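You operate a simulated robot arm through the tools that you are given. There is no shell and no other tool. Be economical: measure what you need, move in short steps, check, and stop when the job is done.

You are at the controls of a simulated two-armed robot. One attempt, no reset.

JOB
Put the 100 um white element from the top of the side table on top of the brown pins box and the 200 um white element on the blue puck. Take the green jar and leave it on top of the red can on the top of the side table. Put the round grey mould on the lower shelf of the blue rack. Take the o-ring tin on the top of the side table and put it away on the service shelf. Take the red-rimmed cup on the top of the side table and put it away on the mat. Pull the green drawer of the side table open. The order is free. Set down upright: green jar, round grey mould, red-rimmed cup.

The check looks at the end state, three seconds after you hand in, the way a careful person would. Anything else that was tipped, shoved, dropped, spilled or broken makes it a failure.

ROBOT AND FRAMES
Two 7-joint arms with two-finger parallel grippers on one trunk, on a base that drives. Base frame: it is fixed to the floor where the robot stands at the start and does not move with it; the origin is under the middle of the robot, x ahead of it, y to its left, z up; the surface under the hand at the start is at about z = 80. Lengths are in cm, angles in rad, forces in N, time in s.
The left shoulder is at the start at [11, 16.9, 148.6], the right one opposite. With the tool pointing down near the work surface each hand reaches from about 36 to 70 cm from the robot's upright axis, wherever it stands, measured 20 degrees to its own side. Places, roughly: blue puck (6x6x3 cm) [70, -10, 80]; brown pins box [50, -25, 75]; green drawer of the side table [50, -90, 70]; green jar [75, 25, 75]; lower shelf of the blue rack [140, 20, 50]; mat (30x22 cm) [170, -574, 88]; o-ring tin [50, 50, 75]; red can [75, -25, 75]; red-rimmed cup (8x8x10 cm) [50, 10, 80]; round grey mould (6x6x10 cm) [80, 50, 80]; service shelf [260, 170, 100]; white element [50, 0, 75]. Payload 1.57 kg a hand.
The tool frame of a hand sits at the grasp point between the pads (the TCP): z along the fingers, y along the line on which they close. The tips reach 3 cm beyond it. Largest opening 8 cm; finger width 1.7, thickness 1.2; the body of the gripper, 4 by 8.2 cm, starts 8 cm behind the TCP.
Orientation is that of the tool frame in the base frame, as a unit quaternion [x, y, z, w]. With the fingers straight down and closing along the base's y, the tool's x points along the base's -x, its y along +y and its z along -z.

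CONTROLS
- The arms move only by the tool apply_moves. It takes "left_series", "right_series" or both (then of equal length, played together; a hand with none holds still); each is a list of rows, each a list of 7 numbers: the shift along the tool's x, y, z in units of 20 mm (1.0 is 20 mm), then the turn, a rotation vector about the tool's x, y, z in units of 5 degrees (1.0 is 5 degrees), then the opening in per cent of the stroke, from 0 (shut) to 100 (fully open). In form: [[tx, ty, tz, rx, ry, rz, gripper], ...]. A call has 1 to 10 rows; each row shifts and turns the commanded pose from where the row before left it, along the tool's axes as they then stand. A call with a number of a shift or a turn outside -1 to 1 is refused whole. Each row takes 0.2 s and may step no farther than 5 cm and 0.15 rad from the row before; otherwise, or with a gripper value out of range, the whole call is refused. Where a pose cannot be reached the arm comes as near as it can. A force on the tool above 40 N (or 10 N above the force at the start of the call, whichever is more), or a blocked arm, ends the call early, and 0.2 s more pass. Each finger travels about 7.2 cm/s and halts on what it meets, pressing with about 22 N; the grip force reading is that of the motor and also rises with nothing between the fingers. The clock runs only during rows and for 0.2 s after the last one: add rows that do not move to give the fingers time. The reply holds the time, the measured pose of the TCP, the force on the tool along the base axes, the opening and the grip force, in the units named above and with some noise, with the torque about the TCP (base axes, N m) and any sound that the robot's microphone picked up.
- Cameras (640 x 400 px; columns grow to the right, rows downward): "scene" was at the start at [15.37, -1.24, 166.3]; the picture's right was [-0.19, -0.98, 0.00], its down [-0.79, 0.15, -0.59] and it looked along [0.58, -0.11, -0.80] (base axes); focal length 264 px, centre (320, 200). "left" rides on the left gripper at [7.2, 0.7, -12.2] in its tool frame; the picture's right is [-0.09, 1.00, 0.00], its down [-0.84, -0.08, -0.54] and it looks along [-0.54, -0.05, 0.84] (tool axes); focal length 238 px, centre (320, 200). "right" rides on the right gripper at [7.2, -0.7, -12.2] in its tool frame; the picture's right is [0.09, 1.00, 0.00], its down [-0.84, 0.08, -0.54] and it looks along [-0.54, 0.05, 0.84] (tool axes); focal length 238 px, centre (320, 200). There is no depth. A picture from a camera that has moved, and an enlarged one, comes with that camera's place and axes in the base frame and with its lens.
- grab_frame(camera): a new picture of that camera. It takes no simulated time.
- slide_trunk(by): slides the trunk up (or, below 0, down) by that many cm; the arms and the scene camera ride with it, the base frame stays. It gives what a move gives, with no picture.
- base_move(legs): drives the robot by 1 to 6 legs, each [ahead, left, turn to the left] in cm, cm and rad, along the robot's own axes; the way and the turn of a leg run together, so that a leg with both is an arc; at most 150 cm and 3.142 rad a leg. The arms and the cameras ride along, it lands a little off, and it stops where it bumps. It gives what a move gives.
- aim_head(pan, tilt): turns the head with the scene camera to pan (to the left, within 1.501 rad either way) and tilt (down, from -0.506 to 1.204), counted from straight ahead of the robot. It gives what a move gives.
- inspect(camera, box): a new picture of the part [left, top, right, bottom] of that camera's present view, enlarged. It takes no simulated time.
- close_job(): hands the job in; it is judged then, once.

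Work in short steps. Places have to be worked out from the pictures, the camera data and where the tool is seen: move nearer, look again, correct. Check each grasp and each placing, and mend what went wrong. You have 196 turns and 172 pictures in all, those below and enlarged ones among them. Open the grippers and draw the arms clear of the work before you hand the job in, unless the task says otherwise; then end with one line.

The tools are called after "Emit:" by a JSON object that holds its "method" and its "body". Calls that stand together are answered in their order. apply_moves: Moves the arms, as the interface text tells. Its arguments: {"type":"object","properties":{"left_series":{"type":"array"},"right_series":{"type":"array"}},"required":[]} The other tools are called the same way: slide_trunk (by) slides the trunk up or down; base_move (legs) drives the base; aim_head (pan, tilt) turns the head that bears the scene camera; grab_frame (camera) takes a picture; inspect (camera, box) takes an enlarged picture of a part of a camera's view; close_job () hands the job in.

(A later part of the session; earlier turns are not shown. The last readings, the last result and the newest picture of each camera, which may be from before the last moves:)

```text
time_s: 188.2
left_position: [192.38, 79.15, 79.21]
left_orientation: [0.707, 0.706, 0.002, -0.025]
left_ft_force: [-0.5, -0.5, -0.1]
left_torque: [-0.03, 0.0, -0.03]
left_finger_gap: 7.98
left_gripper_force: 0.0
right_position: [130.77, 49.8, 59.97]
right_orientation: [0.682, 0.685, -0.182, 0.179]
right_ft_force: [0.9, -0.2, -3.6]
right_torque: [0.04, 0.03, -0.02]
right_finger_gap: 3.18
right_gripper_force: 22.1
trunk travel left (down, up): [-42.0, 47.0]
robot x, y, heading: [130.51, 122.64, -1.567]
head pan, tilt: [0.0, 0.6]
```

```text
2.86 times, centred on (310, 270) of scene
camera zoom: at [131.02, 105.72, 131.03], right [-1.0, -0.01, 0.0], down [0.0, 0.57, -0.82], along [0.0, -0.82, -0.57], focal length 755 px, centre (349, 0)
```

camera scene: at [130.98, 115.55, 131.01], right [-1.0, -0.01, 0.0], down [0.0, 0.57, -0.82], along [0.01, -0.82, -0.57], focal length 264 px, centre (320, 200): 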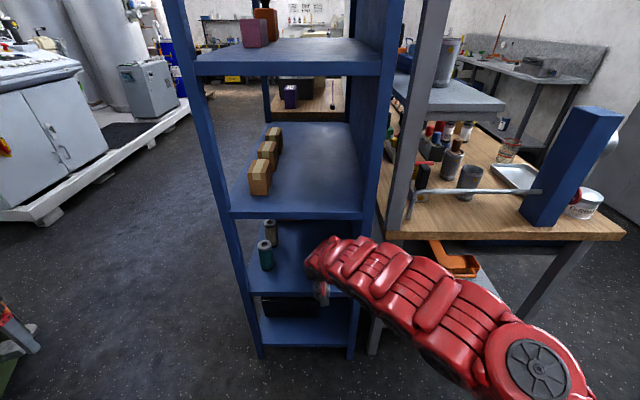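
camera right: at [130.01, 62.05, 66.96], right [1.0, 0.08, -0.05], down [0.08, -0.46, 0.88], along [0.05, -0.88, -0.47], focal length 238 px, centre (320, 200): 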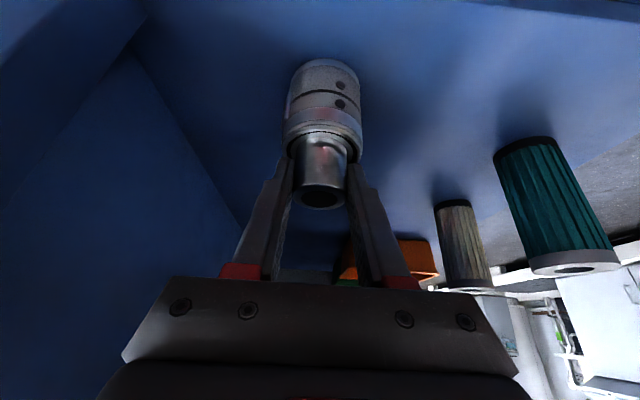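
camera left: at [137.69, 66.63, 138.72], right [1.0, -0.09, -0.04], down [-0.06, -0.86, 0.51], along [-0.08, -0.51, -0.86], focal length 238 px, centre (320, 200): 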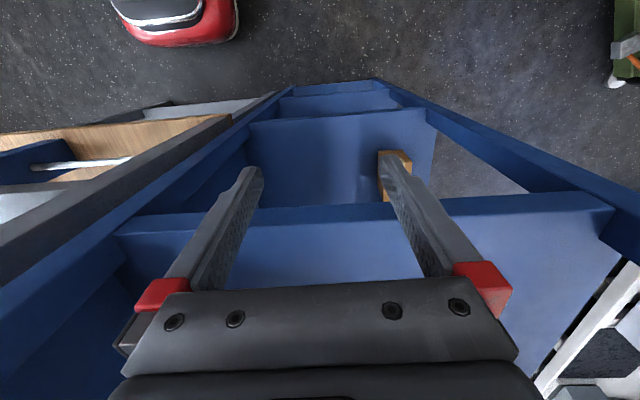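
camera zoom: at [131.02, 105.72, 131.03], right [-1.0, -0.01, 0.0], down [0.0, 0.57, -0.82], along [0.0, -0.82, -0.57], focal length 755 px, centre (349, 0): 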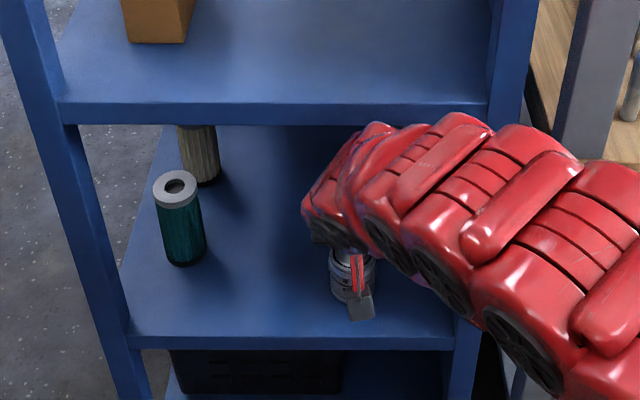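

Inside the bay, over the shelf. Lower in small steps to contact.

Emit:
{"method": "apply_moves", "body": {"right_series": [[0.08, 0, 0.14, 0, 0, 0, 20], [0.08, 0, 0.14, 0, 0, 0, 20], [0.05, 0, 0.09, 0, 0, 0, 20], [0.05, 0, 0.09, 0, 0, 0, 20], [0, 0, 0, 0, 0, 0, 20]]}}

Emit:
{"method": "apply_moves", "body": {"right_series": [[0.05, 0, 0.09, 0, 0, 0, 20], [0.05, 0, 0.09, 0, 0, 0, 20], [0, 0, 0, 0, 0, 0, 20]]}}

```text
time_s: 189.4
left_position: [192.29, 79.54, 79.48]
left_orientation: [0.708, 0.706, 0.0, -0.024]
left_ft_force: [-0.6, 0.0, 0.9]
left_torque: [-0.01, 0.02, -0.01]
left_finger_gap: 8.01
left_gripper_force: 0.1
right_position: [130.73, 49.78, 59.25]
right_orientation: [0.683, 0.684, -0.183, 0.181]
right_ft_force: [0.4, 2.0, 26.9]
right_torque: [0.14, -0.39, -0.06]
right_finger_gap: 3.22
right_gripper_force: 21.8
trunk travel left (down, up): [-42.0, 47.0]
robot x, y, heading: [131.08, 122.22, -1.565]
head pan, tilt: [0.0, 0.6]
```

```text
time_s: 189.9
left_position: [192.39, 79.54, 79.42]
left_orientation: [0.707, 0.707, -0.001, -0.024]
left_ft_force: [-0.3, 0.0, 0.0]
left_torque: [0.0, 0.0, 0.0]
left_finger_gap: 7.99
left_gripper_force: 0.0
right_position: [130.69, 49.63, 59.26]
right_orientation: [0.681, 0.684, -0.186, 0.184]
right_ft_force: [-0.1, 2.0, 24.3]
right_torque: [0.04, -0.09, -0.11]
right_finger_gap: 3.21
right_gripper_force: 21.8
trunk travel left (down, up): [-42.0, 47.0]
robot x, y, heading: [131.05, 122.32, -1.57]
head pan, tilt: [0.0, 0.6]
stopped in row 2 (right hand): the force on the tool passed its limit at 42 N (the readings are from after the stop); the commanded pose is now the measured one
```

Contact. Ease, open, withdraw along the tool axis, then look.

Emit:
{"method": "apply_moves", "body": {"right_series": [[-0.06, 0, -0.1, 0, 0, 0, 20], [0, 0, 0, 0, 0, 0, 60], [0, 0, 0, 0, 0, 0, 60], [0, 0, -0.6, 0, 0, 0, 60], [0, 0, -0.8, 0, 0, 0, 60], [0, 0, -0.8, 0, 0, 0, 60]]}}

Emit:
{"method": "base_move", "body": {"legs": [[-25, 0, 0]]}}

Emit:
{"method": "grab_frame", "body": {"camera": "right"}}

```text
time_s: 191.3
left_position: [192.46, 79.41, 79.21]
left_orientation: [0.708, 0.706, 0.001, -0.025]
left_ft_force: [0.0, -0.1, -0.4]
left_torque: [-0.01, -0.02, -0.04]
left_finger_gap: 8.0
left_gripper_force: 0.1
right_position: [131.13, 50.94, 62.43]
right_orientation: [0.682, 0.685, -0.183, 0.181]
right_ft_force: [0.0, -0.4, -0.9]
right_torque: [-0.03, -0.02, 0.01]
right_finger_gap: 4.8
right_gripper_force: 0.0
right hand out of reach, approached as far as the arm can: row 6
trunk travel left (down, up): [-42.0, 47.0]
robot x, y, heading: [130.87, 122.01, -1.57]
head pan, tilt: [0.0, 0.6]
```

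```text
time_s: 193.2
left_position: [192.22, 104.01, 79.28]
left_orientation: [0.709, 0.705, 0.001, -0.023]
left_ft_force: [-0.1, 0.8, 0.5]
left_torque: [0.02, -0.02, -0.01]
left_finger_gap: 8.01
left_gripper_force: 0.0
right_position: [130.61, 75.85, 62.45]
right_orientation: [0.684, 0.682, -0.184, 0.18]
right_ft_force: [0.4, 0.1, 0.1]
right_torque: [0.01, -0.01, -0.01]
right_finger_gap: 4.75
right_gripper_force: 0.1
trunk travel left (down, up): [-42.0, 47.0]
robot x, y, heading: [130.55, 147.62, -1.563]
head pan, tilt: [0.0, 0.6]
```

```text
65 pictures are left
camera right: at [129.88, 88.2, 69.41], right [1.0, 0.08, -0.05], down [0.08, -0.46, 0.89], along [0.05, -0.89, -0.46], focal length 238 px, centre (320, 200)
```

right: 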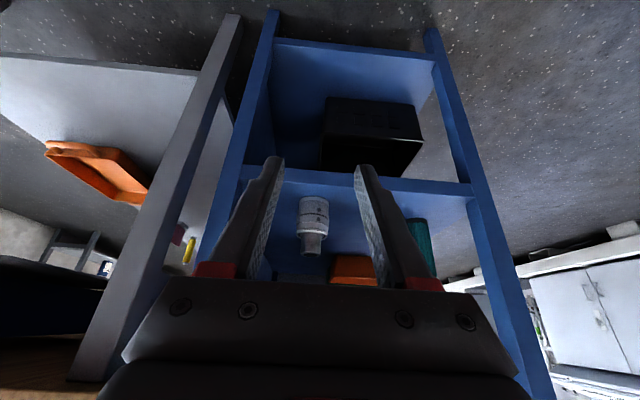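

The mould stands on the lower shelf. Now look left at the green station for the service shelf.

Emit:
{"method": "aim_head", "body": {"pan": 1.5, "tilt": 0.35}}

Emit:
{"method": "grab_frame", "body": {"camera": "scene"}}

```text
time_s: 194.8
left_position: [192.11, 104.02, 79.26]
left_orientation: [0.708, 0.706, 0.001, -0.025]
left_ft_force: [-0.1, -0.3, 0.0]
left_torque: [-0.01, -0.01, 0.0]
left_finger_gap: 8.01
left_gripper_force: 0.0
right_position: [130.63, 75.87, 62.39]
right_orientation: [0.683, 0.683, -0.183, 0.181]
right_ft_force: [0.0, -0.3, 0.0]
right_torque: [0.01, -0.02, 0.01]
right_finger_gap: 4.82
right_gripper_force: 0.0
trunk travel left (down, up): [-42.0, 47.0]
robot x, y, heading: [130.98, 147.27, -1.57]
head pan, tilt: [1.499, 0.351]
```

```text
64 pictures are left
camera scene: at [140.14, 138.9, 133.31], right [-0.07, -1.0, 0.0], down [-0.34, 0.02, -0.94], along [0.94, -0.07, -0.34], focal length 264 px, centre (320, 200)
```

scene: 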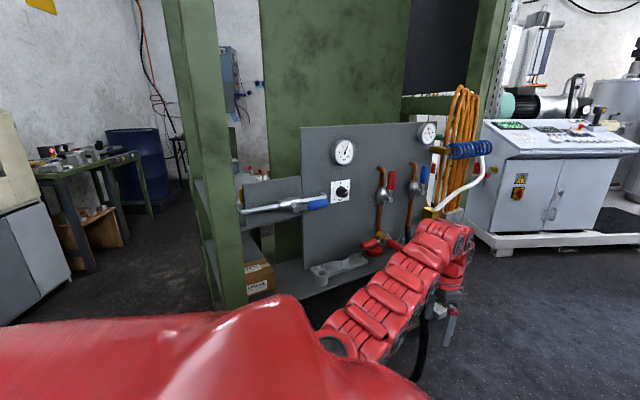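

Emit:
{"method": "inspect", "body": {"camera": "scene", "box": [200, 110, 480, 310]}}

```text
2.00 times, centred on (340, 210) of scene
camera zoom: at [140.14, 138.9, 133.31], right [-0.07, -1.0, 0.0], down [-0.34, 0.02, -0.94], along [0.94, -0.07, -0.34], focal length 529 px, centre (280, 180)
```

zoom: 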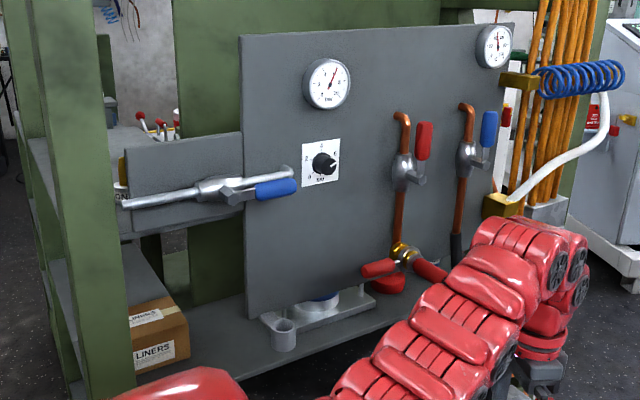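

The station has several levels. I'll back away in x, turn to face it, and look properly.

Emit:
{"method": "base_move", "body": {"legs": [[-10, 0, 0], [0, -60, 0], [0, 0, 1.56]]}}

Emit:
{"method": "slide_trunk", "body": {"by": 32}}

Emit:
{"method": "aim_head", "body": {"pan": 0.0, "tilt": 0.35}}

Emit:
{"method": "grab_frame", "body": {"camera": "scene"}}

```text
time_s: 202.7
left_position: [115.71, 217.68, 79.26]
left_orientation: [0.016, 1.0, -0.017, -0.018]
left_ft_force: [-0.3, -0.4, 0.1]
left_torque: [-0.02, -0.01, -0.03]
left_finger_gap: 8.0
left_gripper_force: 0.2
right_position: [142.23, 155.38, 62.38]
right_orientation: [0.014, 0.966, -0.005, 0.258]
right_ft_force: [-0.4, -0.1, 0.2]
right_torque: [-0.04, -0.02, -0.01]
right_finger_gap: 4.81
right_gripper_force: 0.0
trunk travel left (down, up): [-42.0, 47.0]
robot x, y, heading: [70.66, 157.58, -0.031]
head pan, tilt: [1.499, 0.351]
```

```text
time_s: 205.8
left_position: [115.68, 217.54, 111.24]
left_orientation: [0.016, 1.0, -0.016, -0.018]
left_ft_force: [-0.7, 0.4, -0.4]
left_torque: [-0.02, -0.04, -0.02]
left_finger_gap: 7.97
left_gripper_force: 0.0
right_position: [142.13, 155.33, 94.29]
right_orientation: [0.014, 0.966, -0.006, 0.259]
right_ft_force: [-0.4, -0.3, 0.1]
right_torque: [0.01, 0.0, 0.02]
right_finger_gap: 4.82
right_gripper_force: 0.0
trunk travel left (down, up): [-74.0, 15.0]
robot x, y, heading: [70.48, 157.54, -0.027]
head pan, tilt: [1.499, 0.351]
```

```text
time_s: 207.4
left_position: [115.81, 217.49, 111.38]
left_orientation: [0.016, 1.0, -0.017, -0.019]
left_ft_force: [-1.2, 0.8, -0.2]
left_torque: [-0.03, -0.01, 0.01]
left_finger_gap: 8.0
left_gripper_force: 0.0
right_position: [142.17, 155.34, 94.4]
right_orientation: [0.014, 0.966, -0.005, 0.257]
right_ft_force: [0.2, -0.8, 1.5]
right_torque: [0.0, -0.05, 0.01]
right_finger_gap: 4.79
right_gripper_force: 0.0
trunk travel left (down, up): [-74.0, 15.0]
robot x, y, heading: [70.68, 157.34, -0.028]
head pan, tilt: [0.0, 0.351]
```

```text
62 pictures are left
camera scene: at [88.08, 157.17, 165.31], right [-0.03, -1.0, 0.0], down [-0.34, 0.01, -0.94], along [0.94, -0.02, -0.34], focal length 264 px, centre (320, 200)
```

scene: 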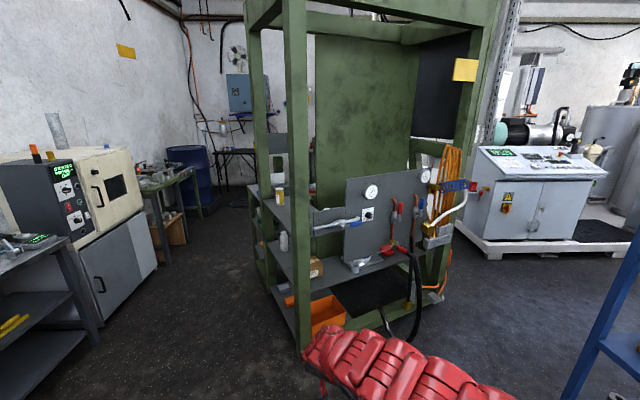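

Emit:
{"method": "inspect", "body": {"camera": "scene", "box": [235, 140, 475, 345]}}

```text
1.95 times, centred on (355, 242) of scene
camera zoom: at [88.08, 157.17, 165.31], right [-0.03, -1.0, 0.0], down [-0.34, 0.01, -0.94], along [0.94, -0.02, -0.34], focal length 516 px, centre (252, 117)
```

zoom: 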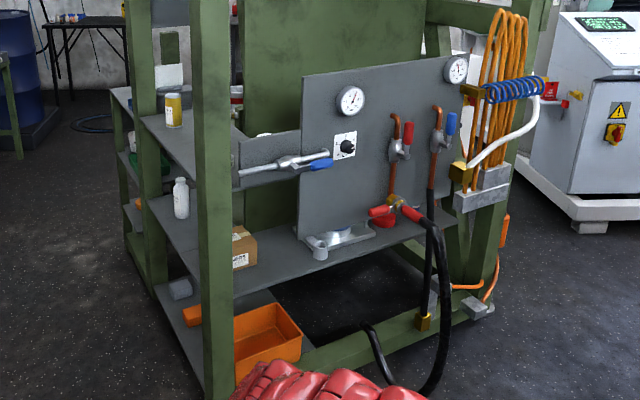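

The service shelf is the upper left-side shelf of the green frame (z≈89, around (265,178)), open from its left side and from above. First fetch the tin: bring the left hand back in front, and turn to face the table end.

Emit:
{"method": "apply_moves", "body": {"left_series": [[-1, -1, 0, 0, 0, 0, 100], [-1, -1, 0, 0, 0, 0, 100], [-1, -1, 0, 0, 0, 0, 100], [-1, -1, 0, 0, 0, 0, 100], [-1, -1, 0, 0, 0, 0, 100], [-1, -1, 0, 0, 0, 0, 100], [-1, -1, 0, 0, 0, 0, 100], [-0.6, -1, 0, 0, 0, 0, 100], [-0.5, -1, 0, 0, 0, 0, 100], [-0.5, -1, 0, 0, 0, 0, 100]]}}

Emit:
{"method": "apply_moves", "body": {"left_series": [[-0.5, -1, 0, 0, 0, 0, 100], [-0.4, -1, 0, 0, 0, 0, 100], [-0.3, -1, 0, 0, 0, 0, 100], [-0.3, -1, 0, 0, 0, 0, 100], [-0.2, -1, 0, 0, 0, 0, 100], [0, -1, 0, 0, 0, 0, 100], [0, -1, 0, 0, 0, 0, 100], [0, -1, 0, 0, 0, 0, 100], [0, -1, 0, 0, 0, 0, 100], [0, -1, 0, 0, 0, 0, 100]]}}

Emit:
{"method": "slide_trunk", "body": {"by": 15}}

Emit:
{"method": "base_move", "body": {"legs": [[0, 0, -1.54], [0, -22, 0]]}}

```text
time_s: 209.6
left_position: [132.36, 196.76, 111.32]
left_orientation: [0.016, 1.0, -0.017, -0.018]
left_ft_force: [0.1, 0.4, 0.5]
left_torque: [0.0, -0.02, -0.03]
left_finger_gap: 8.0
left_gripper_force: 0.1
right_position: [142.19, 155.25, 94.4]
right_orientation: [0.014, 0.966, -0.005, 0.258]
right_ft_force: [-0.4, -0.9, -0.2]
right_torque: [-0.01, 0.06, 0.04]
right_finger_gap: 4.8
right_gripper_force: 0.2
trunk travel left (down, up): [-74.0, 15.0]
robot x, y, heading: [70.59, 157.42, -0.024]
head pan, tilt: [0.0, 0.351]
```

```text
time_s: 211.8
left_position: [134.99, 176.88, 111.97]
left_orientation: [0.016, 1.0, -0.016, -0.019]
left_ft_force: [-0.4, -0.9, 0.1]
left_torque: [0.02, 0.02, 0.0]
left_finger_gap: 8.0
left_gripper_force: 0.1
right_position: [142.3, 155.26, 94.44]
right_orientation: [0.013, 0.966, -0.005, 0.258]
right_ft_force: [0.9, 0.6, -0.9]
right_torque: [-0.02, 0.01, 0.02]
right_finger_gap: 4.8
right_gripper_force: 0.0
trunk travel left (down, up): [-74.0, 15.0]
robot x, y, heading: [70.65, 157.27, -0.029]
head pan, tilt: [0.0, 0.351]
```

```text
time_s: 213.6
left_position: [135.02, 176.89, 126.82]
left_orientation: [0.017, 1.0, -0.016, -0.019]
left_ft_force: [0.3, 0.2, 0.6]
left_torque: [0.0, -0.03, 0.0]
left_finger_gap: 8.0
left_gripper_force: 0.1
right_position: [142.21, 155.28, 109.3]
right_orientation: [0.015, 0.966, -0.006, 0.257]
right_ft_force: [-0.7, 0.3, 0.3]
right_torque: [0.02, 0.02, -0.03]
right_finger_gap: 4.79
right_gripper_force: 0.1
trunk travel left (down, up): [-89.0, 0.0]
robot x, y, heading: [71.08, 157.38, -0.029]
head pan, tilt: [0.0, 0.351]
```

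```text
time_s: 219.0
left_position: [69.81, 93.7, 126.87]
left_orientation: [0.71, 0.703, 0.001, -0.025]
left_ft_force: [0.1, -0.9, -0.6]
left_torque: [0.02, 0.01, 0.01]
left_finger_gap: 7.98
left_gripper_force: 0.0
right_position: [48.28, 86.05, 109.32]
right_orientation: [0.686, 0.68, -0.185, 0.18]
right_ft_force: [0.3, -0.4, -0.8]
right_torque: [-0.04, -0.01, -0.02]
right_finger_gap: 4.8
right_gripper_force: 0.1
trunk travel left (down, up): [-89.0, 0.0]
robot x, y, heading: [48.54, 157.28, -1.578]
head pan, tilt: [0.0, 0.351]
```

Drive ahead to the table end and bring the pitched right hand behind (-y of) the tin.

Emit:
{"method": "base_move", "body": {"legs": [[57, 0, 0]]}}

Emit:
{"method": "apply_moves", "body": {"right_series": [[0.8, 0, 0.4, 0, 0, 0, 50], [0.8, 0, 0.4, 0, 0, 0, 50], [0.8, 0, 0.4, 0, 0, 0, 50], [0.8, 0, 0.5, 0, 0, 0, 50], [0.8, 0, 0.5, 0, 0, 0, 50], [0.8, 0, 0.5, 0, 0, 0, 50], [0.8, 0, 0.5, 0, 0, 0, 50], [0.8, 0, 0.5, 0, 0, 0, 50]]}}

Emit:
{"method": "grab_frame", "body": {"camera": "right"}}

```text
time_s: 222.3
left_position: [68.58, 36.82, 126.99]
left_orientation: [0.713, 0.7, 0.001, -0.024]
left_ft_force: [-0.1, 0.5, -0.4]
left_torque: [0.02, 0.02, -0.05]
left_finger_gap: 7.97
left_gripper_force: 0.0
right_position: [47.15, 29.39, 109.48]
right_orientation: [0.688, 0.679, -0.185, 0.18]
right_ft_force: [-0.6, -0.5, 1.2]
right_torque: [-0.01, -0.01, 0.01]
right_finger_gap: 4.82
right_gripper_force: 0.0
trunk travel left (down, up): [-89.0, 0.0]
robot x, y, heading: [48.09, 100.66, -1.582]
head pan, tilt: [0.0, 0.351]
```

```text
time_s: 224.1
left_position: [68.6, 36.68, 126.95]
left_orientation: [0.713, 0.7, 0.001, -0.024]
left_ft_force: [0.2, -0.1, 0.0]
left_torque: [0.03, -0.03, -0.01]
left_finger_gap: 8.0
left_gripper_force: 0.1
right_position: [47.04, 36.64, 96.64]
right_orientation: [0.688, 0.679, -0.184, 0.18]
right_ft_force: [0.9, -0.2, 0.6]
right_torque: [0.02, -0.02, 0.04]
right_finger_gap: 4.02
right_gripper_force: 0.0
trunk travel left (down, up): [-89.0, 0.0]
robot x, y, heading: [48.16, 100.74, -1.584]
head pan, tilt: [0.0, 0.351]
```

```text
60 pictures are left
camera right: at [46.56, 48.99, 103.63], right [1.0, 0.07, -0.05], down [0.07, -0.46, 0.89], along [0.04, -0.89, -0.46], focal length 238 px, centre (320, 200)
```

right: 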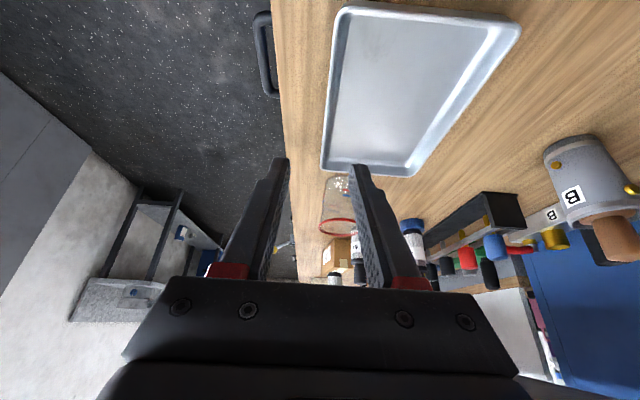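

Lower behind the tin (over the tray edge) and check with the head camera.

Emit:
{"method": "apply_moves", "body": {"right_series": [[0.66, 0.4, 0.65, 0, 0, 0, 50], [0.66, 0.4, 0.65, 0, 0, 0, 50], [0.66, 0.4, 0.65, 0, 0, 0, 50], [0.66, 0.3, 0.65, 0, 0, 0, 50], [0.66, 0, 0.65, 0, 0, 0, 50]]}}

Emit:
{"method": "aim_head", "body": {"pan": -0.1, "tilt": 0.95}}

Emit:
{"method": "inspect", "body": {"camera": "scene", "box": [200, 120, 440, 320]}}

```text
time_s: 225.3
left_position: [68.6, 36.81, 126.84]
left_orientation: [0.713, 0.7, 0.001, -0.025]
left_ft_force: [0.5, 0.4, -0.1]
left_torque: [-0.03, -0.02, 0.0]
left_finger_gap: 8.02
left_gripper_force: 0.0
right_position: [50.24, 38.97, 87.74]
right_orientation: [0.688, 0.678, -0.185, 0.18]
right_ft_force: [0.2, 0.9, 0.9]
right_torque: [-0.02, 0.02, 0.0]
right_finger_gap: 4.02
right_gripper_force: 0.0
trunk travel left (down, up): [-89.0, 0.0]
robot x, y, heading: [48.07, 100.88, -1.582]
head pan, tilt: [0.0, 0.351]
```

```text
time_s: 226.3
left_position: [68.56, 36.69, 126.91]
left_orientation: [0.714, 0.7, 0.002, -0.025]
left_ft_force: [-0.1, -1.0, 0.0]
left_torque: [0.02, -0.05, 0.04]
left_finger_gap: 7.99
left_gripper_force: 0.0
right_position: [50.3, 38.96, 87.85]
right_orientation: [0.688, 0.679, -0.185, 0.18]
right_ft_force: [0.4, 0.6, 0.5]
right_torque: [0.01, -0.02, -0.01]
right_finger_gap: 3.99
right_gripper_force: 0.1
trunk travel left (down, up): [-89.0, 0.0]
robot x, y, heading: [48.15, 100.72, -1.584]
head pan, tilt: [-0.099, 0.949]
```

```text
2.00 times, centred on (320, 220) of scene
camera zoom: at [47.41, 85.71, 175.2], right [-0.99, 0.11, 0.0], down [0.09, 0.81, -0.58], along [-0.06, -0.58, -0.81], focal length 529 px, centre (320, 160)
```

zoom: 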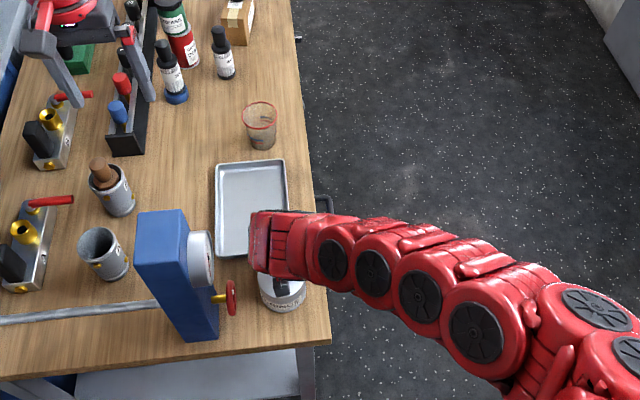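

Tin centre ≈(50.4,46.4), table edge y≈57.8. Lower the tips behind the tin and pull it toward the edge.

Emit:
{"method": "apply_moves", "body": {"right_series": [[0.28, 0, 0.48, 0, 0, 0, 50], [0.28, 0, 0.48, 0, 0, 0, 50], [0.4, 0, -0.23, 0, 0, 0, 50], [0.4, 0, -0.23, 0, 0, 0, 50], [0.4, 0, -0.23, 0, 0, 0, 50], [0.4, 0, -0.23, 0, 0, 0, 50], [0.4, 0, -0.23, 0, 0, 0, 50], [0.4, 0, -0.23, 0, 0, 0, 50], [0.4, 0, -0.23, 0, 0, 0, 50]]}}

Emit:
{"method": "inspect", "body": {"camera": "scene", "box": [240, 160, 400, 290]}}

```text
time_s: 228.3
left_position: [68.6, 36.64, 126.98]
left_orientation: [0.713, 0.701, 0.002, -0.024]
left_ft_force: [0.4, 0.9, -0.7]
left_torque: [-0.01, 0.02, 0.03]
left_finger_gap: 7.99
left_gripper_force: 0.0
right_position: [50.34, 45.67, 85.49]
right_orientation: [0.687, 0.679, -0.185, 0.181]
right_ft_force: [-0.4, -4.8, 11.8]
right_torque: [-0.09, 0.04, 0.01]
right_finger_gap: 4.01
right_gripper_force: 0.3
trunk travel left (down, up): [-89.0, 0.0]
robot x, y, heading: [48.3, 100.41, -1.584]
head pan, tilt: [-0.099, 0.949]
```

```text
3.08 times, centred on (320, 225) of scene
camera zoom: at [47.4, 85.8, 175.21], right [-0.99, 0.11, 0.0], down [0.09, 0.81, -0.58], along [-0.06, -0.58, -0.81], focal length 814 px, centre (320, 123)
```

zoom: 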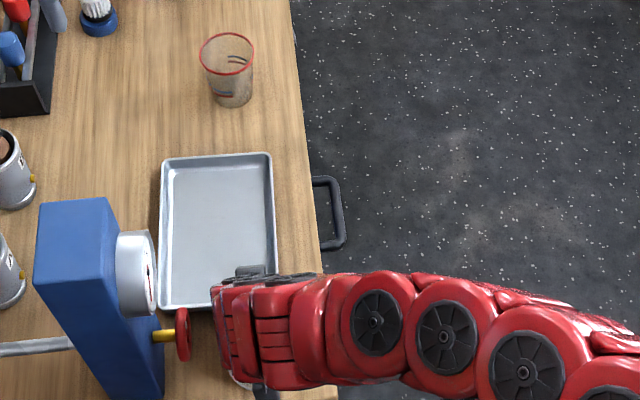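

Emit:
{"method": "inspect", "body": {"camera": "scene", "box": [240, 230, 400, 360]}}

```text
3.08 times, centred on (320, 295) of scene
camera zoom: at [47.4, 85.8, 175.21], right [-0.99, 0.11, 0.0], down [0.09, 0.81, -0.58], along [-0.06, -0.58, -0.81], focal length 814 px, centre (320, -92)
```

zoom: 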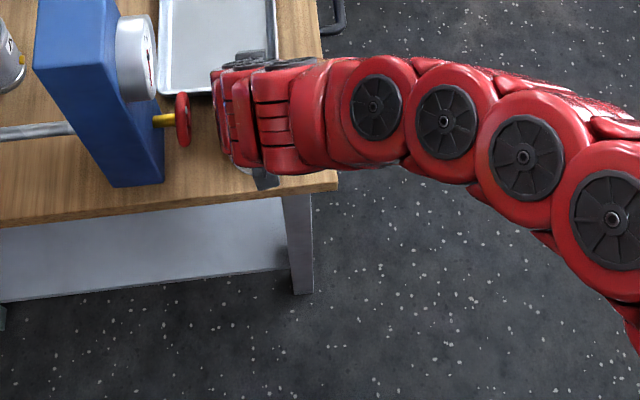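

Continue pulling ~4.4 cm more, then lift away to look.

Emit:
{"method": "apply_moves", "body": {"right_series": [[0.38, 0, -0.22, 0, 0, 0, 50], [0.38, 0, -0.22, 0, 0, 0, 50], [0.38, 0, -0.22, 0, 0, 0, 50], [0.38, 0, -0.22, 0, 0, 0, 50], [0.38, 0, -0.22, 0, 0, 0, 50]]}}

Emit:
{"method": "apply_moves", "body": {"right_series": [[-0.4, 0, 0, 0, 0, 0, 50], [-0.6, 0, -0.7, 0, 0, 0, 50], [-0.5, 0, -0.9, 0, 0, 0, 50], [-0.5, 0, -0.9, 0, 0, 0, 50], [-0.5, -0.8, -0.9, 0, 0, 0, 50], [-0.5, -0.8, -0.9, 0, 0, 0, 50], [-0.3, -0.8, -0.5, 0, 0, 0, 50], [0, -0.8, 0, 0, 0, 0, 50], [0, -0.8, 0, 0, 0, 0, 50]]}}

Emit:
{"method": "inspect", "body": {"camera": "scene", "box": [240, 180, 400, 310]}}

```text
time_s: 229.2
left_position: [68.74, 36.75, 126.88]
left_orientation: [0.712, 0.701, 0.0, -0.025]
left_ft_force: [0.4, 0.7, 0.1]
left_torque: [0.02, 0.01, 0.02]
left_finger_gap: 7.97
left_gripper_force: 0.0
right_position: [50.4, 48.49, 85.42]
right_orientation: [0.685, 0.679, -0.19, 0.184]
right_ft_force: [1.2, -1.5, 6.9]
right_torque: [-0.14, 0.1, 0.1]
right_finger_gap: 3.9
right_gripper_force: 0.0
trunk travel left (down, up): [-89.0, 0.0]
robot x, y, heading: [48.15, 100.62, -1.579]
head pan, tilt: [-0.099, 0.949]
stopped in row 4 (right hand): the force on the tool passed its limit at 50 N (the readings are from after the stop); the commanded pose is now the measured one
```

```text
time_s: 231.2
left_position: [68.58, 36.67, 126.92]
left_orientation: [0.713, 0.7, 0.001, -0.026]
left_ft_force: [-0.4, 0.5, -1.0]
left_torque: [0.06, 0.03, -0.01]
left_finger_gap: 7.98
left_gripper_force: 0.1
right_position: [45.62, 41.8, 90.88]
right_orientation: [0.685, 0.679, -0.188, 0.183]
right_ft_force: [0.8, 0.0, 0.3]
right_torque: [0.0, -0.03, 0.01]
right_finger_gap: 4.02
right_gripper_force: 0.1
right hand out of reach, approached as far as the arm can: row 3, 4, 5, 6, 7, 8, 9
trunk travel left (down, up): [-89.0, 0.0]
robot x, y, heading: [48.16, 100.54, -1.576]
head pan, tilt: [-0.099, 0.949]
```

```text
3.08 times, centred on (320, 245) of scene
camera zoom: at [47.34, 85.68, 175.19], right [-0.99, 0.11, 0.0], down [0.09, 0.81, -0.58], along [-0.06, -0.58, -0.81], focal length 814 px, centre (320, 62)
```

zoom: 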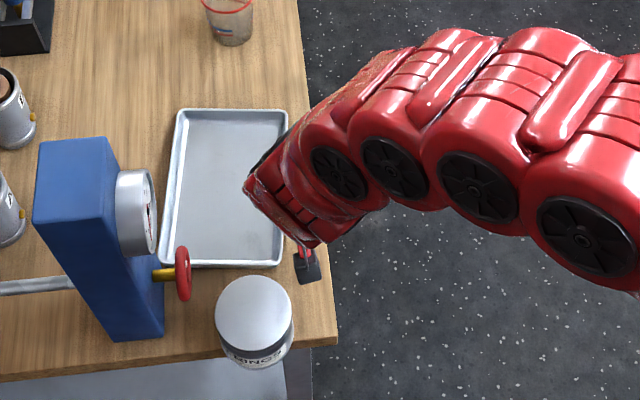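

The fingertips caught the tray rim, so the tray was dragged ~8–9 cm with the tin and rotated ~0.1 rad. I must restore it: pinch its front rim (x≈46.7) and move it back, keeping base and head fixed for comparison.

Emit:
{"method": "apply_moves", "body": {"right_series": [[0.1, 0.3, 0.5, 0, 0, 0, 60], [0.2, 0.25, 0.8, 0, 0, 0, 60], [0.2, 0, 0.8, 0, 0, 0, 60], [0.2, 0, 0.8, 0, 0, 0, 60]]}}

Emit:
{"method": "grab_frame", "body": {"camera": "right"}}

```text
time_s: 232.2
left_position: [68.68, 36.7, 126.94]
left_orientation: [0.713, 0.701, 0.001, -0.025]
left_ft_force: [0.1, 0.6, -0.2]
left_torque: [0.02, 0.0, -0.01]
left_finger_gap: 8.0
left_gripper_force: 0.2
right_position: [46.69, 40.15, 85.3]
right_orientation: [0.687, 0.677, -0.19, 0.183]
right_ft_force: [0.8, -0.1, -0.6]
right_torque: [-0.04, 0.01, 0.0]
right_finger_gap: 4.77
right_gripper_force: 0.1
trunk travel left (down, up): [-89.0, 0.0]
robot x, y, heading: [48.27, 100.91, -1.58]
head pan, tilt: [-0.099, 0.949]
```

```text
55 pictures are left
camera right: at [46.03, 52.46, 92.12], right [1.0, 0.07, -0.05], down [0.08, -0.45, 0.89], along [0.04, -0.89, -0.45], focal length 238 px, centre (320, 200)
```

right: 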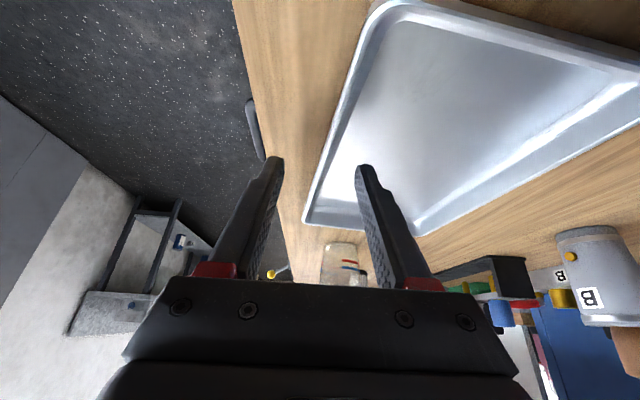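

The rim lies between the fingers. Lower 1.7 cm and pinch it.

Emit:
{"method": "apply_moves", "body": {"right_series": [[0.2, 0, 0.37, 0, 0, 0, 60], [0.22, 0, 0.37, 0, 0, 0, 60], [0, 0, 0, 0, 0, 0, 0], [0, 0, 0, 0, 0, 0, 0], [0, 0, 0, 0, 0, 0, 0], [0, 0, 0, 0, 0, 0, 0]]}}

Emit:
{"method": "grab_frame", "body": {"camera": "right"}}

```text
time_s: 233.6
left_position: [68.52, 36.76, 126.93]
left_orientation: [0.713, 0.701, 0.001, -0.024]
left_ft_force: [-0.1, 0.2, -0.9]
left_torque: [-0.01, 0.02, 0.01]
left_finger_gap: 7.99
left_gripper_force: 0.1
right_position: [46.7, 40.11, 83.64]
right_orientation: [0.686, 0.679, -0.188, 0.183]
right_ft_force: [0.2, -0.1, 1.6]
right_torque: [0.01, -0.46, -0.2]
right_finger_gap: 0.74
right_gripper_force: 22.0
trunk travel left (down, up): [-89.0, 0.0]
robot x, y, heading: [47.85, 100.81, -1.588]
head pan, tilt: [-0.099, 0.949]
```

```text
54 pictures are left
camera right: at [46.13, 52.52, 90.45], right [1.0, 0.07, -0.05], down [0.08, -0.45, 0.89], along [0.04, -0.89, -0.45], focal length 238 px, centre (320, 200)
```

right: 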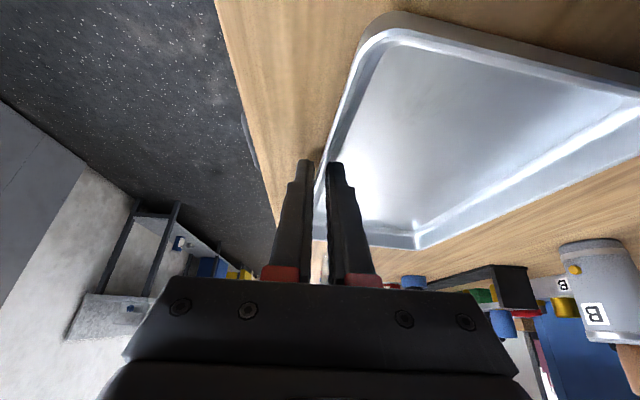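

Rim gripped. Drag back 4 cm with the rotation by arm, then the rest by the base.

Emit:
{"method": "apply_moves", "body": {"right_series": [[-0.35, 0.06, 0.2, -0.06, 0, -0.11, 0], [-0.35, 0.06, 0.2, -0.06, 0, -0.11, 0], [-0.35, 0.06, 0.2, -0.06, 0, -0.11, 0], [-0.35, 0.06, 0.2, -0.06, 0, -0.11, 0], [-0.35, 0.06, 0.2, -0.06, 0, -0.11, 0], [0, 0.06, 0, -0.06, 0, -0.11, 0], [0, 0.06, 0, -0.06, 0, -0.11, 0], [0, 0.06, 0, -0.06, 0, -0.11, 0], [0, 0.06, 0, -0.06, 0, -0.11, 0], [0, 0.06, 0, -0.06, 0, -0.11, 0]]}}

Emit:
{"method": "base_move", "body": {"legs": [[5, 0, 0]]}}

Emit:
{"method": "inspect", "body": {"camera": "scene", "box": [200, 140, 440, 340]}}

```text
time_s: 235.8
left_position: [68.63, 36.75, 126.86]
left_orientation: [0.712, 0.701, 0.001, -0.025]
left_ft_force: [0.6, -0.9, 0.4]
left_torque: [0.0, -0.02, 0.02]
left_finger_gap: 8.02
left_gripper_force: 0.0
right_position: [48.13, 36.07, 83.77]
right_orientation: [0.648, 0.715, -0.18, 0.191]
right_ft_force: [-0.6, -1.2, 2.2]
right_torque: [0.42, -0.42, -0.2]
right_finger_gap: 0.63
right_gripper_force: 21.5
trunk travel left (down, up): [-89.0, 0.0]
robot x, y, heading: [48.48, 100.79, -1.581]
head pan, tilt: [-0.099, 0.949]
```

```text
time_s: 236.8
left_position: [68.57, 32.03, 127.04]
left_orientation: [0.713, 0.701, 0.0, -0.024]
left_ft_force: [-0.7, -0.5, 0.0]
left_torque: [-0.06, 0.03, 0.02]
left_finger_gap: 7.99
left_gripper_force: 0.1
right_position: [47.88, 31.32, 83.83]
right_orientation: [0.648, 0.715, -0.179, 0.191]
right_ft_force: [0.9, 0.3, 1.1]
right_torque: [-0.2, -0.43, -0.17]
right_finger_gap: 0.64
right_gripper_force: 22.5
trunk travel left (down, up): [-89.0, 0.0]
robot x, y, heading: [47.9, 95.6, -1.584]
head pan, tilt: [-0.099, 0.949]
```

```text
2.00 times, centred on (320, 240) of scene
camera zoom: at [47.34, 81.11, 175.22], right [-0.99, 0.11, 0.0], down [0.09, 0.81, -0.58], along [-0.06, -0.58, -0.81], focal length 529 px, centre (320, 120)
```

zoom: 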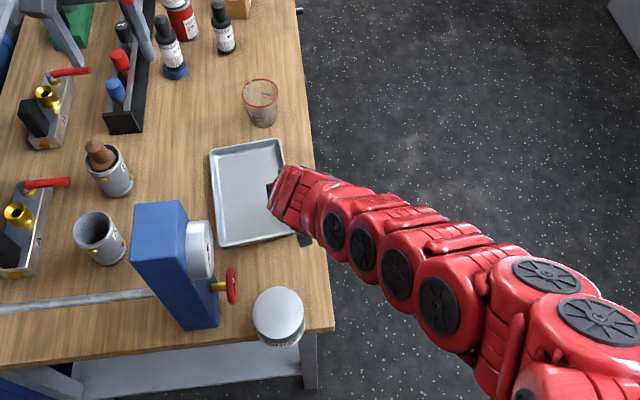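

Over-rotated slightly (~0.09 rad). Rotate back with a small shift (-0.6,-0.6).

Emit:
{"method": "apply_moves", "body": {"right_series": [[-0.045, -0.047, 0.026, 0.086, 0, 0.149, 0], [-0.045, -0.047, 0.026, 0.086, 0, 0.149, 0], [-0.045, -0.047, 0.026, 0.086, 0, 0.149, 0], [-0.045, -0.047, 0.026, 0.086, 0, 0.149, 0], [-0.045, -0.047, 0.026, 0.086, 0, 0.149, 0], [-0.045, -0.047, 0.026, 0.086, 0, 0.149, 0], [0, 0, 0, 0, 0, 0, 0]]}}

Emit:
{"method": "inspect", "body": {"camera": "scene", "box": [200, 140, 440, 340]}}

```text
time_s: 238.4
left_position: [68.55, 31.77, 126.8]
left_orientation: [0.713, 0.701, 0.002, -0.024]
left_ft_force: [-0.3, 0.2, -0.9]
left_torque: [0.0, 0.02, 0.0]
left_finger_gap: 8.0
left_gripper_force: 0.1
right_position: [47.54, 30.55, 83.74]
right_orientation: [0.68, 0.686, -0.186, 0.182]
right_ft_force: [0.5, 1.6, 0.5]
right_torque: [0.37, -0.44, 0.29]
right_finger_gap: 0.67
right_gripper_force: 21.6
trunk travel left (down, up): [-89.0, 0.0]
robot x, y, heading: [48.42, 95.75, -1.584]
head pan, tilt: [-0.099, 0.949]
```

```text
2.00 times, centred on (320, 240) of scene
camera zoom: at [47.35, 80.75, 175.2], right [-0.99, 0.11, 0.0], down [0.09, 0.81, -0.58], along [-0.06, -0.58, -0.81], focal length 529 px, centre (320, 120)
```

zoom: 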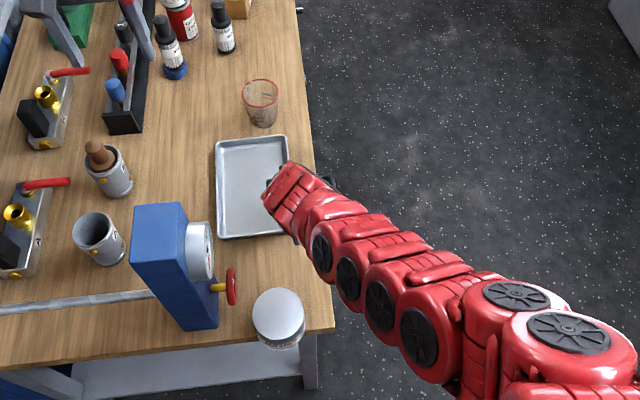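

The tray is back in its original place (corners match within 2 mm). Release the rim and rise.

Emit:
{"method": "apply_moves", "body": {"right_series": [[0, 0, 0, 0, 0, 0, 45], [0, 0, 0, 0, 0, 0, 45], [-0.3, 0, -0.5, 0, 0, 0, 45], [-0.4, 0, -0.7, 0, 0, 0, 45], [-0.4, 0, -0.7, 0, 0, 0, 45], [-0.3, 0, -0.5, 0, 0, 0, 45]]}}

Emit:
{"method": "base_move", "body": {"legs": [[-6, 0, 0]]}}

Emit:
{"method": "inspect", "body": {"camera": "scene", "box": [200, 120, 440, 320]}}

```text
time_s: 239.8
left_position: [68.49, 31.7, 126.96]
left_orientation: [0.713, 0.701, 0.001, -0.024]
left_ft_force: [-0.1, 0.2, -1.6]
left_torque: [0.0, -0.01, 0.0]
left_finger_gap: 7.99
left_gripper_force: 0.0
right_position: [47.23, 30.36, 89.41]
right_orientation: [0.679, 0.687, -0.186, 0.183]
right_ft_force: [0.0, 0.6, -0.7]
right_torque: [-0.01, 0.02, 0.01]
right_finger_gap: 3.62
right_gripper_force: 0.2
trunk travel left (down, up): [-89.0, 0.0]
robot x, y, heading: [48.14, 95.74, -1.578]
head pan, tilt: [-0.099, 0.949]
```

```text
time_s: 240.7
left_position: [68.59, 36.98, 126.48]
left_orientation: [0.714, 0.7, 0.003, -0.026]
left_ft_force: [0.4, -0.7, 0.6]
left_torque: [0.05, 0.03, 0.01]
left_finger_gap: 8.0
left_gripper_force: 0.1
right_position: [47.3, 35.94, 89.16]
right_orientation: [0.679, 0.686, -0.186, 0.181]
right_ft_force: [0.6, 0.5, -0.2]
right_torque: [0.01, -0.05, -0.06]
right_finger_gap: 3.6
right_gripper_force: 0.1
trunk travel left (down, up): [-89.0, 0.0]
robot x, y, heading: [48.11, 101.71, -1.578]
head pan, tilt: [-0.099, 0.949]
```

```text
2.00 times, centred on (320, 220) of scene
camera zoom: at [47.44, 85.85, 175.12], right [-0.99, 0.11, 0.0], down [0.09, 0.81, -0.58], along [-0.07, -0.58, -0.82], focal length 529 px, centre (320, 160)
```

zoom: 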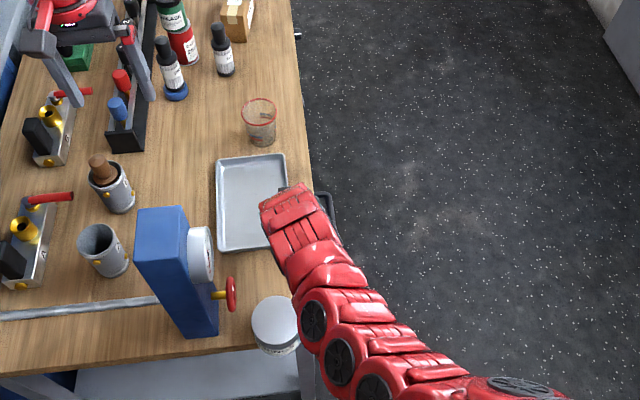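

Now finish pulling the tin ~2.6 cm further: place tips behind it (between tray and tin).

Emit:
{"method": "apply_moves", "body": {"right_series": [[0.72, 0.37, -0.42, 0, 0, 0, 50], [0.72, 0.37, -0.42, 0, 0, 0, 50], [0.72, 0.37, -0.42, 0, 0, 0, 50], [0.72, 0.37, -0.42, 0, 0, 0, 50], [0.72, 0.37, -0.42, 0, 0, 0, 50], [0.72, 0.37, -0.42, 0, 0, 0, 50], [0.37, 0, 0.6, 0, 0, 0, 50], [0.37, 0, 0.6, 0, 0, 0, 50], [0.37, 0, 0.6, 0, 0, 0, 50]]}}

Emit:
{"method": "apply_moves", "body": {"right_series": [[0.35, 0, -0.2, 0, 0, 0, 50], [0.35, 0, -0.2, 0, 0, 0, 50], [0.35, 0, -0.2, 0, 0, 0, 50], [0.35, 0, -0.2, 0, 0, 0, 50], [0.35, 0, -0.2, 0, 0, 0, 50]]}}

Emit:
{"method": "inspect", "body": {"camera": "scene", "box": [240, 200, 360, 320]}}

```text
time_s: 242.7
left_position: [68.6, 37.54, 126.9]
left_orientation: [0.713, 0.701, 0.002, -0.025]
left_ft_force: [-0.8, 0.3, 0.4]
left_torque: [0.03, -0.01, -0.01]
left_finger_gap: 7.99
left_gripper_force: 0.0
right_position: [51.53, 46.43, 85.04]
right_orientation: [0.68, 0.685, -0.187, 0.182]
right_ft_force: [-0.4, -0.3, 0.0]
right_torque: [0.02, -0.01, 0.01]
right_finger_gap: 4.01
right_gripper_force: 0.0
trunk travel left (down, up): [-89.0, 0.0]
robot x, y, heading: [48.23, 101.51, -1.578]
head pan, tilt: [-0.099, 0.949]
```

```text
time_s: 243.9
left_position: [68.56, 37.52, 126.93]
left_orientation: [0.713, 0.7, 0.001, -0.025]
left_ft_force: [-1.3, 0.3, 0.1]
left_torque: [0.02, -0.02, 0.01]
left_finger_gap: 7.99
left_gripper_force: 0.0
right_position: [51.61, 50.32, 85.17]
right_orientation: [0.679, 0.686, -0.187, 0.184]
right_ft_force: [0.4, -1.0, 2.2]
right_torque: [-0.02, 0.01, 0.06]
right_finger_gap: 4.04
right_gripper_force: 0.4
trunk travel left (down, up): [-89.0, 0.0]
robot x, y, heading: [48.46, 101.34, -1.582]
head pan, tilt: [-0.099, 0.949]
```

```text
3.33 times, centred on (300, 260) of scene
camera zoom: at [47.42, 86.55, 175.2], right [-0.99, 0.11, 0.0], down [0.09, 0.81, -0.58], along [-0.06, -0.58, -0.81], focal length 881 px, centre (387, 0)
```

zoom: 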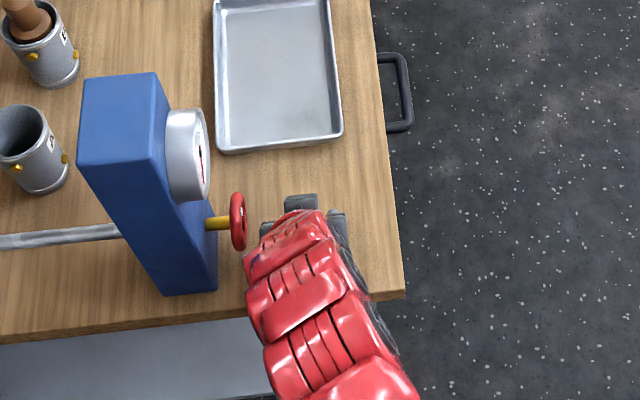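

Emit:
{"method": "apply_moves", "body": {"right_series": [[0.22, 0, -0.12, 0, 0, 0, 50], [-0.5, 0, 0.1, 0, 0, 0, 50], [-0.6, 0, -0.7, 0, 0, 0, 50], [-0.6, -0.5, -0.8, 0, 0, 0, 50], [-0.6, -0.8, -0.8, 0, 0, 0, 50], [-0.5, -0.8, -0.8, 0, 0, 0, 50], [0, -0.8, 0, 0, 0, 0, 50], [0, -0.8, 0, 0, 0, 0, 50]]}}

Emit:
{"method": "inspect", "body": {"camera": "scene", "box": [240, 200, 360, 320]}}

```text
time_s: 245.7
left_position: [68.61, 37.54, 126.78]
left_orientation: [0.714, 0.7, 0.001, -0.025]
left_ft_force: [-0.2, 0.0, 0.3]
left_torque: [-0.02, 0.01, 0.01]
left_finger_gap: 8.03
left_gripper_force: 0.1
right_position: [44.27, 49.12, 93.18]
right_orientation: [0.68, 0.685, -0.187, 0.183]
right_ft_force: [-0.5, -0.3, 0.2]
right_torque: [0.01, 0.05, -0.02]
right_finger_gap: 3.99
right_gripper_force: 0.1
trunk travel left (down, up): [-89.0, 0.0]
robot x, y, heading: [48.83, 101.54, -1.579]
head pan, tilt: [-0.099, 0.949]
```

```text
3.33 times, centred on (300, 260) of scene
camera zoom: at [47.37, 86.52, 175.19], right [-0.99, 0.11, 0.0], down [0.09, 0.81, -0.58], along [-0.06, -0.58, -0.81], focal length 881 px, centre (387, 0)
```

zoom: 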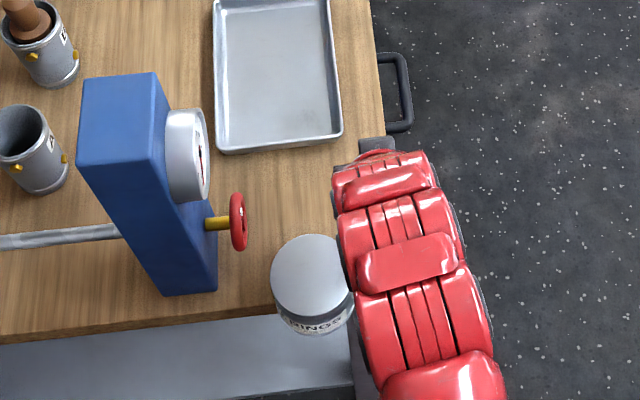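

Tin overhangs ~3 cm. Now prepare the right hand for a horizontal, vertical-closing pinch: back away, lower trunk, extend, pitch to horizontal.

Emit:
{"method": "base_move", "body": {"legs": [[-36, 0, 0]]}}

Emit:
{"method": "slide_trunk", "body": {"by": -32}}

Emit:
{"method": "apply_moves", "body": {"right_series": [[-1, 0.4, -0.18, 0, 0, 0, 100], [-1, 0.4, -0.18, 0, 0, 0, 100], [-1, 0.4, -0.18, 0, 0, 0, 100], [-1, 0.4, -0.18, 0, 0, 0, 100], [-1, 0.4, -0.18, 0, 0, 0, 100], [-1, 0.4, -0.18, 0, 0, 0, 100], [-1, 0.4, -0.18, 0, 0, 0, 100], [-1, 0.4, -0.18, 0, 0, 0, 100], [-1, 0.4, -0.18, 0, 0, 0, 100], [-1, 0.4, -0.18, 0, 0, 0, 100]]}}

Emit:
{"method": "apply_moves", "body": {"right_series": [[0, 0, 0, 0, -1, 0, 100], [0, 0, 0, 0, -1, 0, 100], [0, 0, 0, 0, -1, 0, 100], [0, 0, 0, 0, -1, 0, 100], [0, 0, 0, 0, -1, 0, 100], [0, 0, 0, 0, -1, 0, 100], [0, 0, 0, 0, -1, 0, 100], [0, 0, 0, 0, -1, 0, 100], [0, 0, 0, 0, -1, 0, 100], [0, 0, 0, 0, -1, 0, 100]]}}

```text
time_s: 248.1
left_position: [68.9, 74.24, 126.9]
left_orientation: [0.714, 0.699, 0.001, -0.025]
left_ft_force: [0.7, -0.2, 0.5]
left_torque: [0.03, -0.01, 0.0]
left_finger_gap: 8.01
left_gripper_force: 0.0
right_position: [44.74, 85.94, 93.02]
right_orientation: [0.68, 0.686, -0.187, 0.182]
right_ft_force: [-0.6, -0.4, 0.0]
right_torque: [0.02, -0.01, 0.0]
right_finger_gap: 4.0
right_gripper_force: 0.2
trunk travel left (down, up): [-89.0, 0.0]
robot x, y, heading: [48.49, 138.13, -1.587]
head pan, tilt: [-0.099, 0.949]
```

```text
time_s: 251.3
left_position: [68.95, 74.37, 95.0]
left_orientation: [0.714, 0.7, 0.001, -0.025]
left_ft_force: [0.0, -0.4, 0.2]
left_torque: [0.03, -0.02, -0.02]
left_finger_gap: 7.99
left_gripper_force: 0.0
right_position: [44.73, 85.86, 61.23]
right_orientation: [0.68, 0.685, -0.187, 0.182]
right_ft_force: [1.3, -0.4, -0.6]
right_torque: [0.01, 0.0, -0.01]
right_finger_gap: 4.02
right_gripper_force: 0.1
trunk travel left (down, up): [-57.0, 32.0]
robot x, y, heading: [48.3, 138.59, -1.584]
head pan, tilt: [-0.099, 0.949]
```

```text
time_s: 253.5
left_position: [69.09, 74.45, 94.84]
left_orientation: [0.714, 0.699, 0.001, -0.025]
left_ft_force: [-0.7, -0.9, -0.5]
left_torque: [0.0, 0.0, -0.01]
left_finger_gap: 7.98
left_gripper_force: 0.0
right_position: [52.83, 70.67, 74.21]
right_orientation: [0.68, 0.685, -0.187, 0.182]
right_ft_force: [0.6, 0.4, -0.1]
right_torque: [0.0, 0.0, -0.03]
right_finger_gap: 8.01
right_gripper_force: 0.1
trunk travel left (down, up): [-57.0, 32.0]
robot x, y, heading: [48.57, 138.62, -1.586]
head pan, tilt: [-0.099, 0.949]
```

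```text
time_s: 255.7
left_position: [68.98, 74.35, 94.81]
left_orientation: [0.714, 0.699, 0.001, -0.025]
left_ft_force: [0.5, 0.1, 0.2]
left_torque: [-0.03, -0.01, 0.01]
left_finger_gap: 7.99
left_gripper_force: 0.0
right_position: [52.84, 70.51, 74.29]
right_orientation: [0.536, 0.545, -0.457, 0.456]
right_ft_force: [0.5, -0.7, 0.1]
right_torque: [0.01, -0.02, -0.03]
right_finger_gap: 7.99
right_gripper_force: 0.0
trunk travel left (down, up): [-57.0, 32.0]
robot x, y, heading: [48.55, 138.58, -1.583]
head pan, tilt: [-0.099, 0.949]
```

Finish pitch and roll -90° so the fingers close vertically with the camera on the outer side.

Emit:
{"method": "apply_moves", "body": {"right_series": [[0, 0, 0, 0, -1, 0, 100], [0, 0, 0, 0, -1, 0, 100], [0, 0, 0, 0, 0, -1, 100], [0, 0, 0, 0, 0, -1, 100], [0, 0, 0, 0, 0, -1, 100], [0, 0, 0, 0, 0, -1, 100], [0, 0, 0, 0, 0, -1, 100], [0, 0, 0, 0, 0, -1, 100], [0, 0, 0, 0, 0, -1, 100], [0, 0, 0, 0, 0, -1, 100]]}}

Emit:
{"method": "apply_moves", "body": {"right_series": [[0, 0, 0, 0, 0, -1, 100], [0, 0, 0, 0, 0, -1, 100], [0, 0, 0, 0, 0, -1, 100], [0, 0, 0, 0, 0, -1, 100], [0, 0, 0, 0, 0, -1, 100], [0, 0, 0, 0, 0, -1, 100], [0, 0, 0, 0, 0, -1, 100], [0, 0, 0, 0, 0, -1, 100], [0, 0, 0, 0, 0, -1, 100], [0, 0, 0, 0, 0, -1, 100]]}}

Emit:
{"method": "grab_frame", "body": {"camera": "right"}}

```text
time_s: 257.9
left_position: [68.93, 74.4, 94.67]
left_orientation: [0.714, 0.7, 0.002, -0.025]
left_ft_force: [-0.7, 1.1, -0.3]
left_torque: [-0.02, 0.01, 0.01]
left_finger_gap: 7.96
left_gripper_force: 0.0
right_position: [52.82, 70.6, 74.34]
right_orientation: [-0.293, -0.641, 0.644, -0.298]
right_ft_force: [-0.4, -0.1, -0.3]
right_torque: [0.02, -0.02, 0.01]
right_finger_gap: 8.03
right_gripper_force: 0.0
trunk travel left (down, up): [-57.0, 32.0]
robot x, y, heading: [48.89, 138.37, -1.586]
head pan, tilt: [-0.099, 0.949]
```

```text
time_s: 260.1
left_position: [68.81, 74.5, 94.92]
left_orientation: [0.714, 0.7, 0.002, -0.025]
left_ft_force: [-1.7, -0.2, -1.0]
left_torque: [0.0, 0.02, -0.01]
left_finger_gap: 8.03
left_gripper_force: 0.1
right_position: [52.87, 70.53, 74.28]
right_orientation: [0.005, -0.705, 0.709, 0.002]
right_ft_force: [0.4, 0.3, 0.2]
right_torque: [0.02, 0.01, -0.02]
right_finger_gap: 8.01
right_gripper_force: 0.1
trunk travel left (down, up): [-57.0, 32.0]
robot x, y, heading: [48.9, 138.28, -1.58]
head pan, tilt: [-0.099, 0.949]
```

```text
48 pictures are left
camera right: at [45.5, 82.7, 74.86], right [-0.1, -0.01, -0.99], down [0.83, 0.55, -0.09], along [0.54, -0.84, -0.05], focal length 238 px, centre (320, 200)
```

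right: 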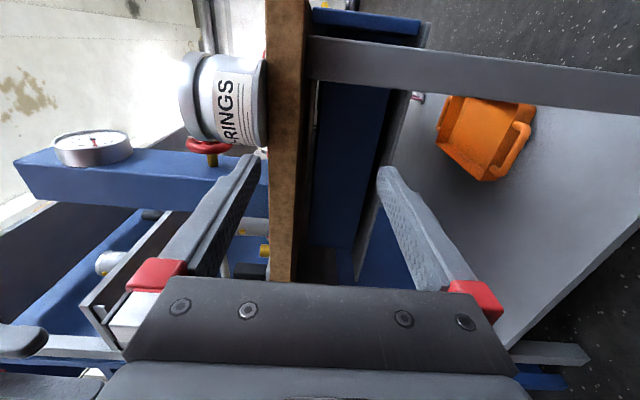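

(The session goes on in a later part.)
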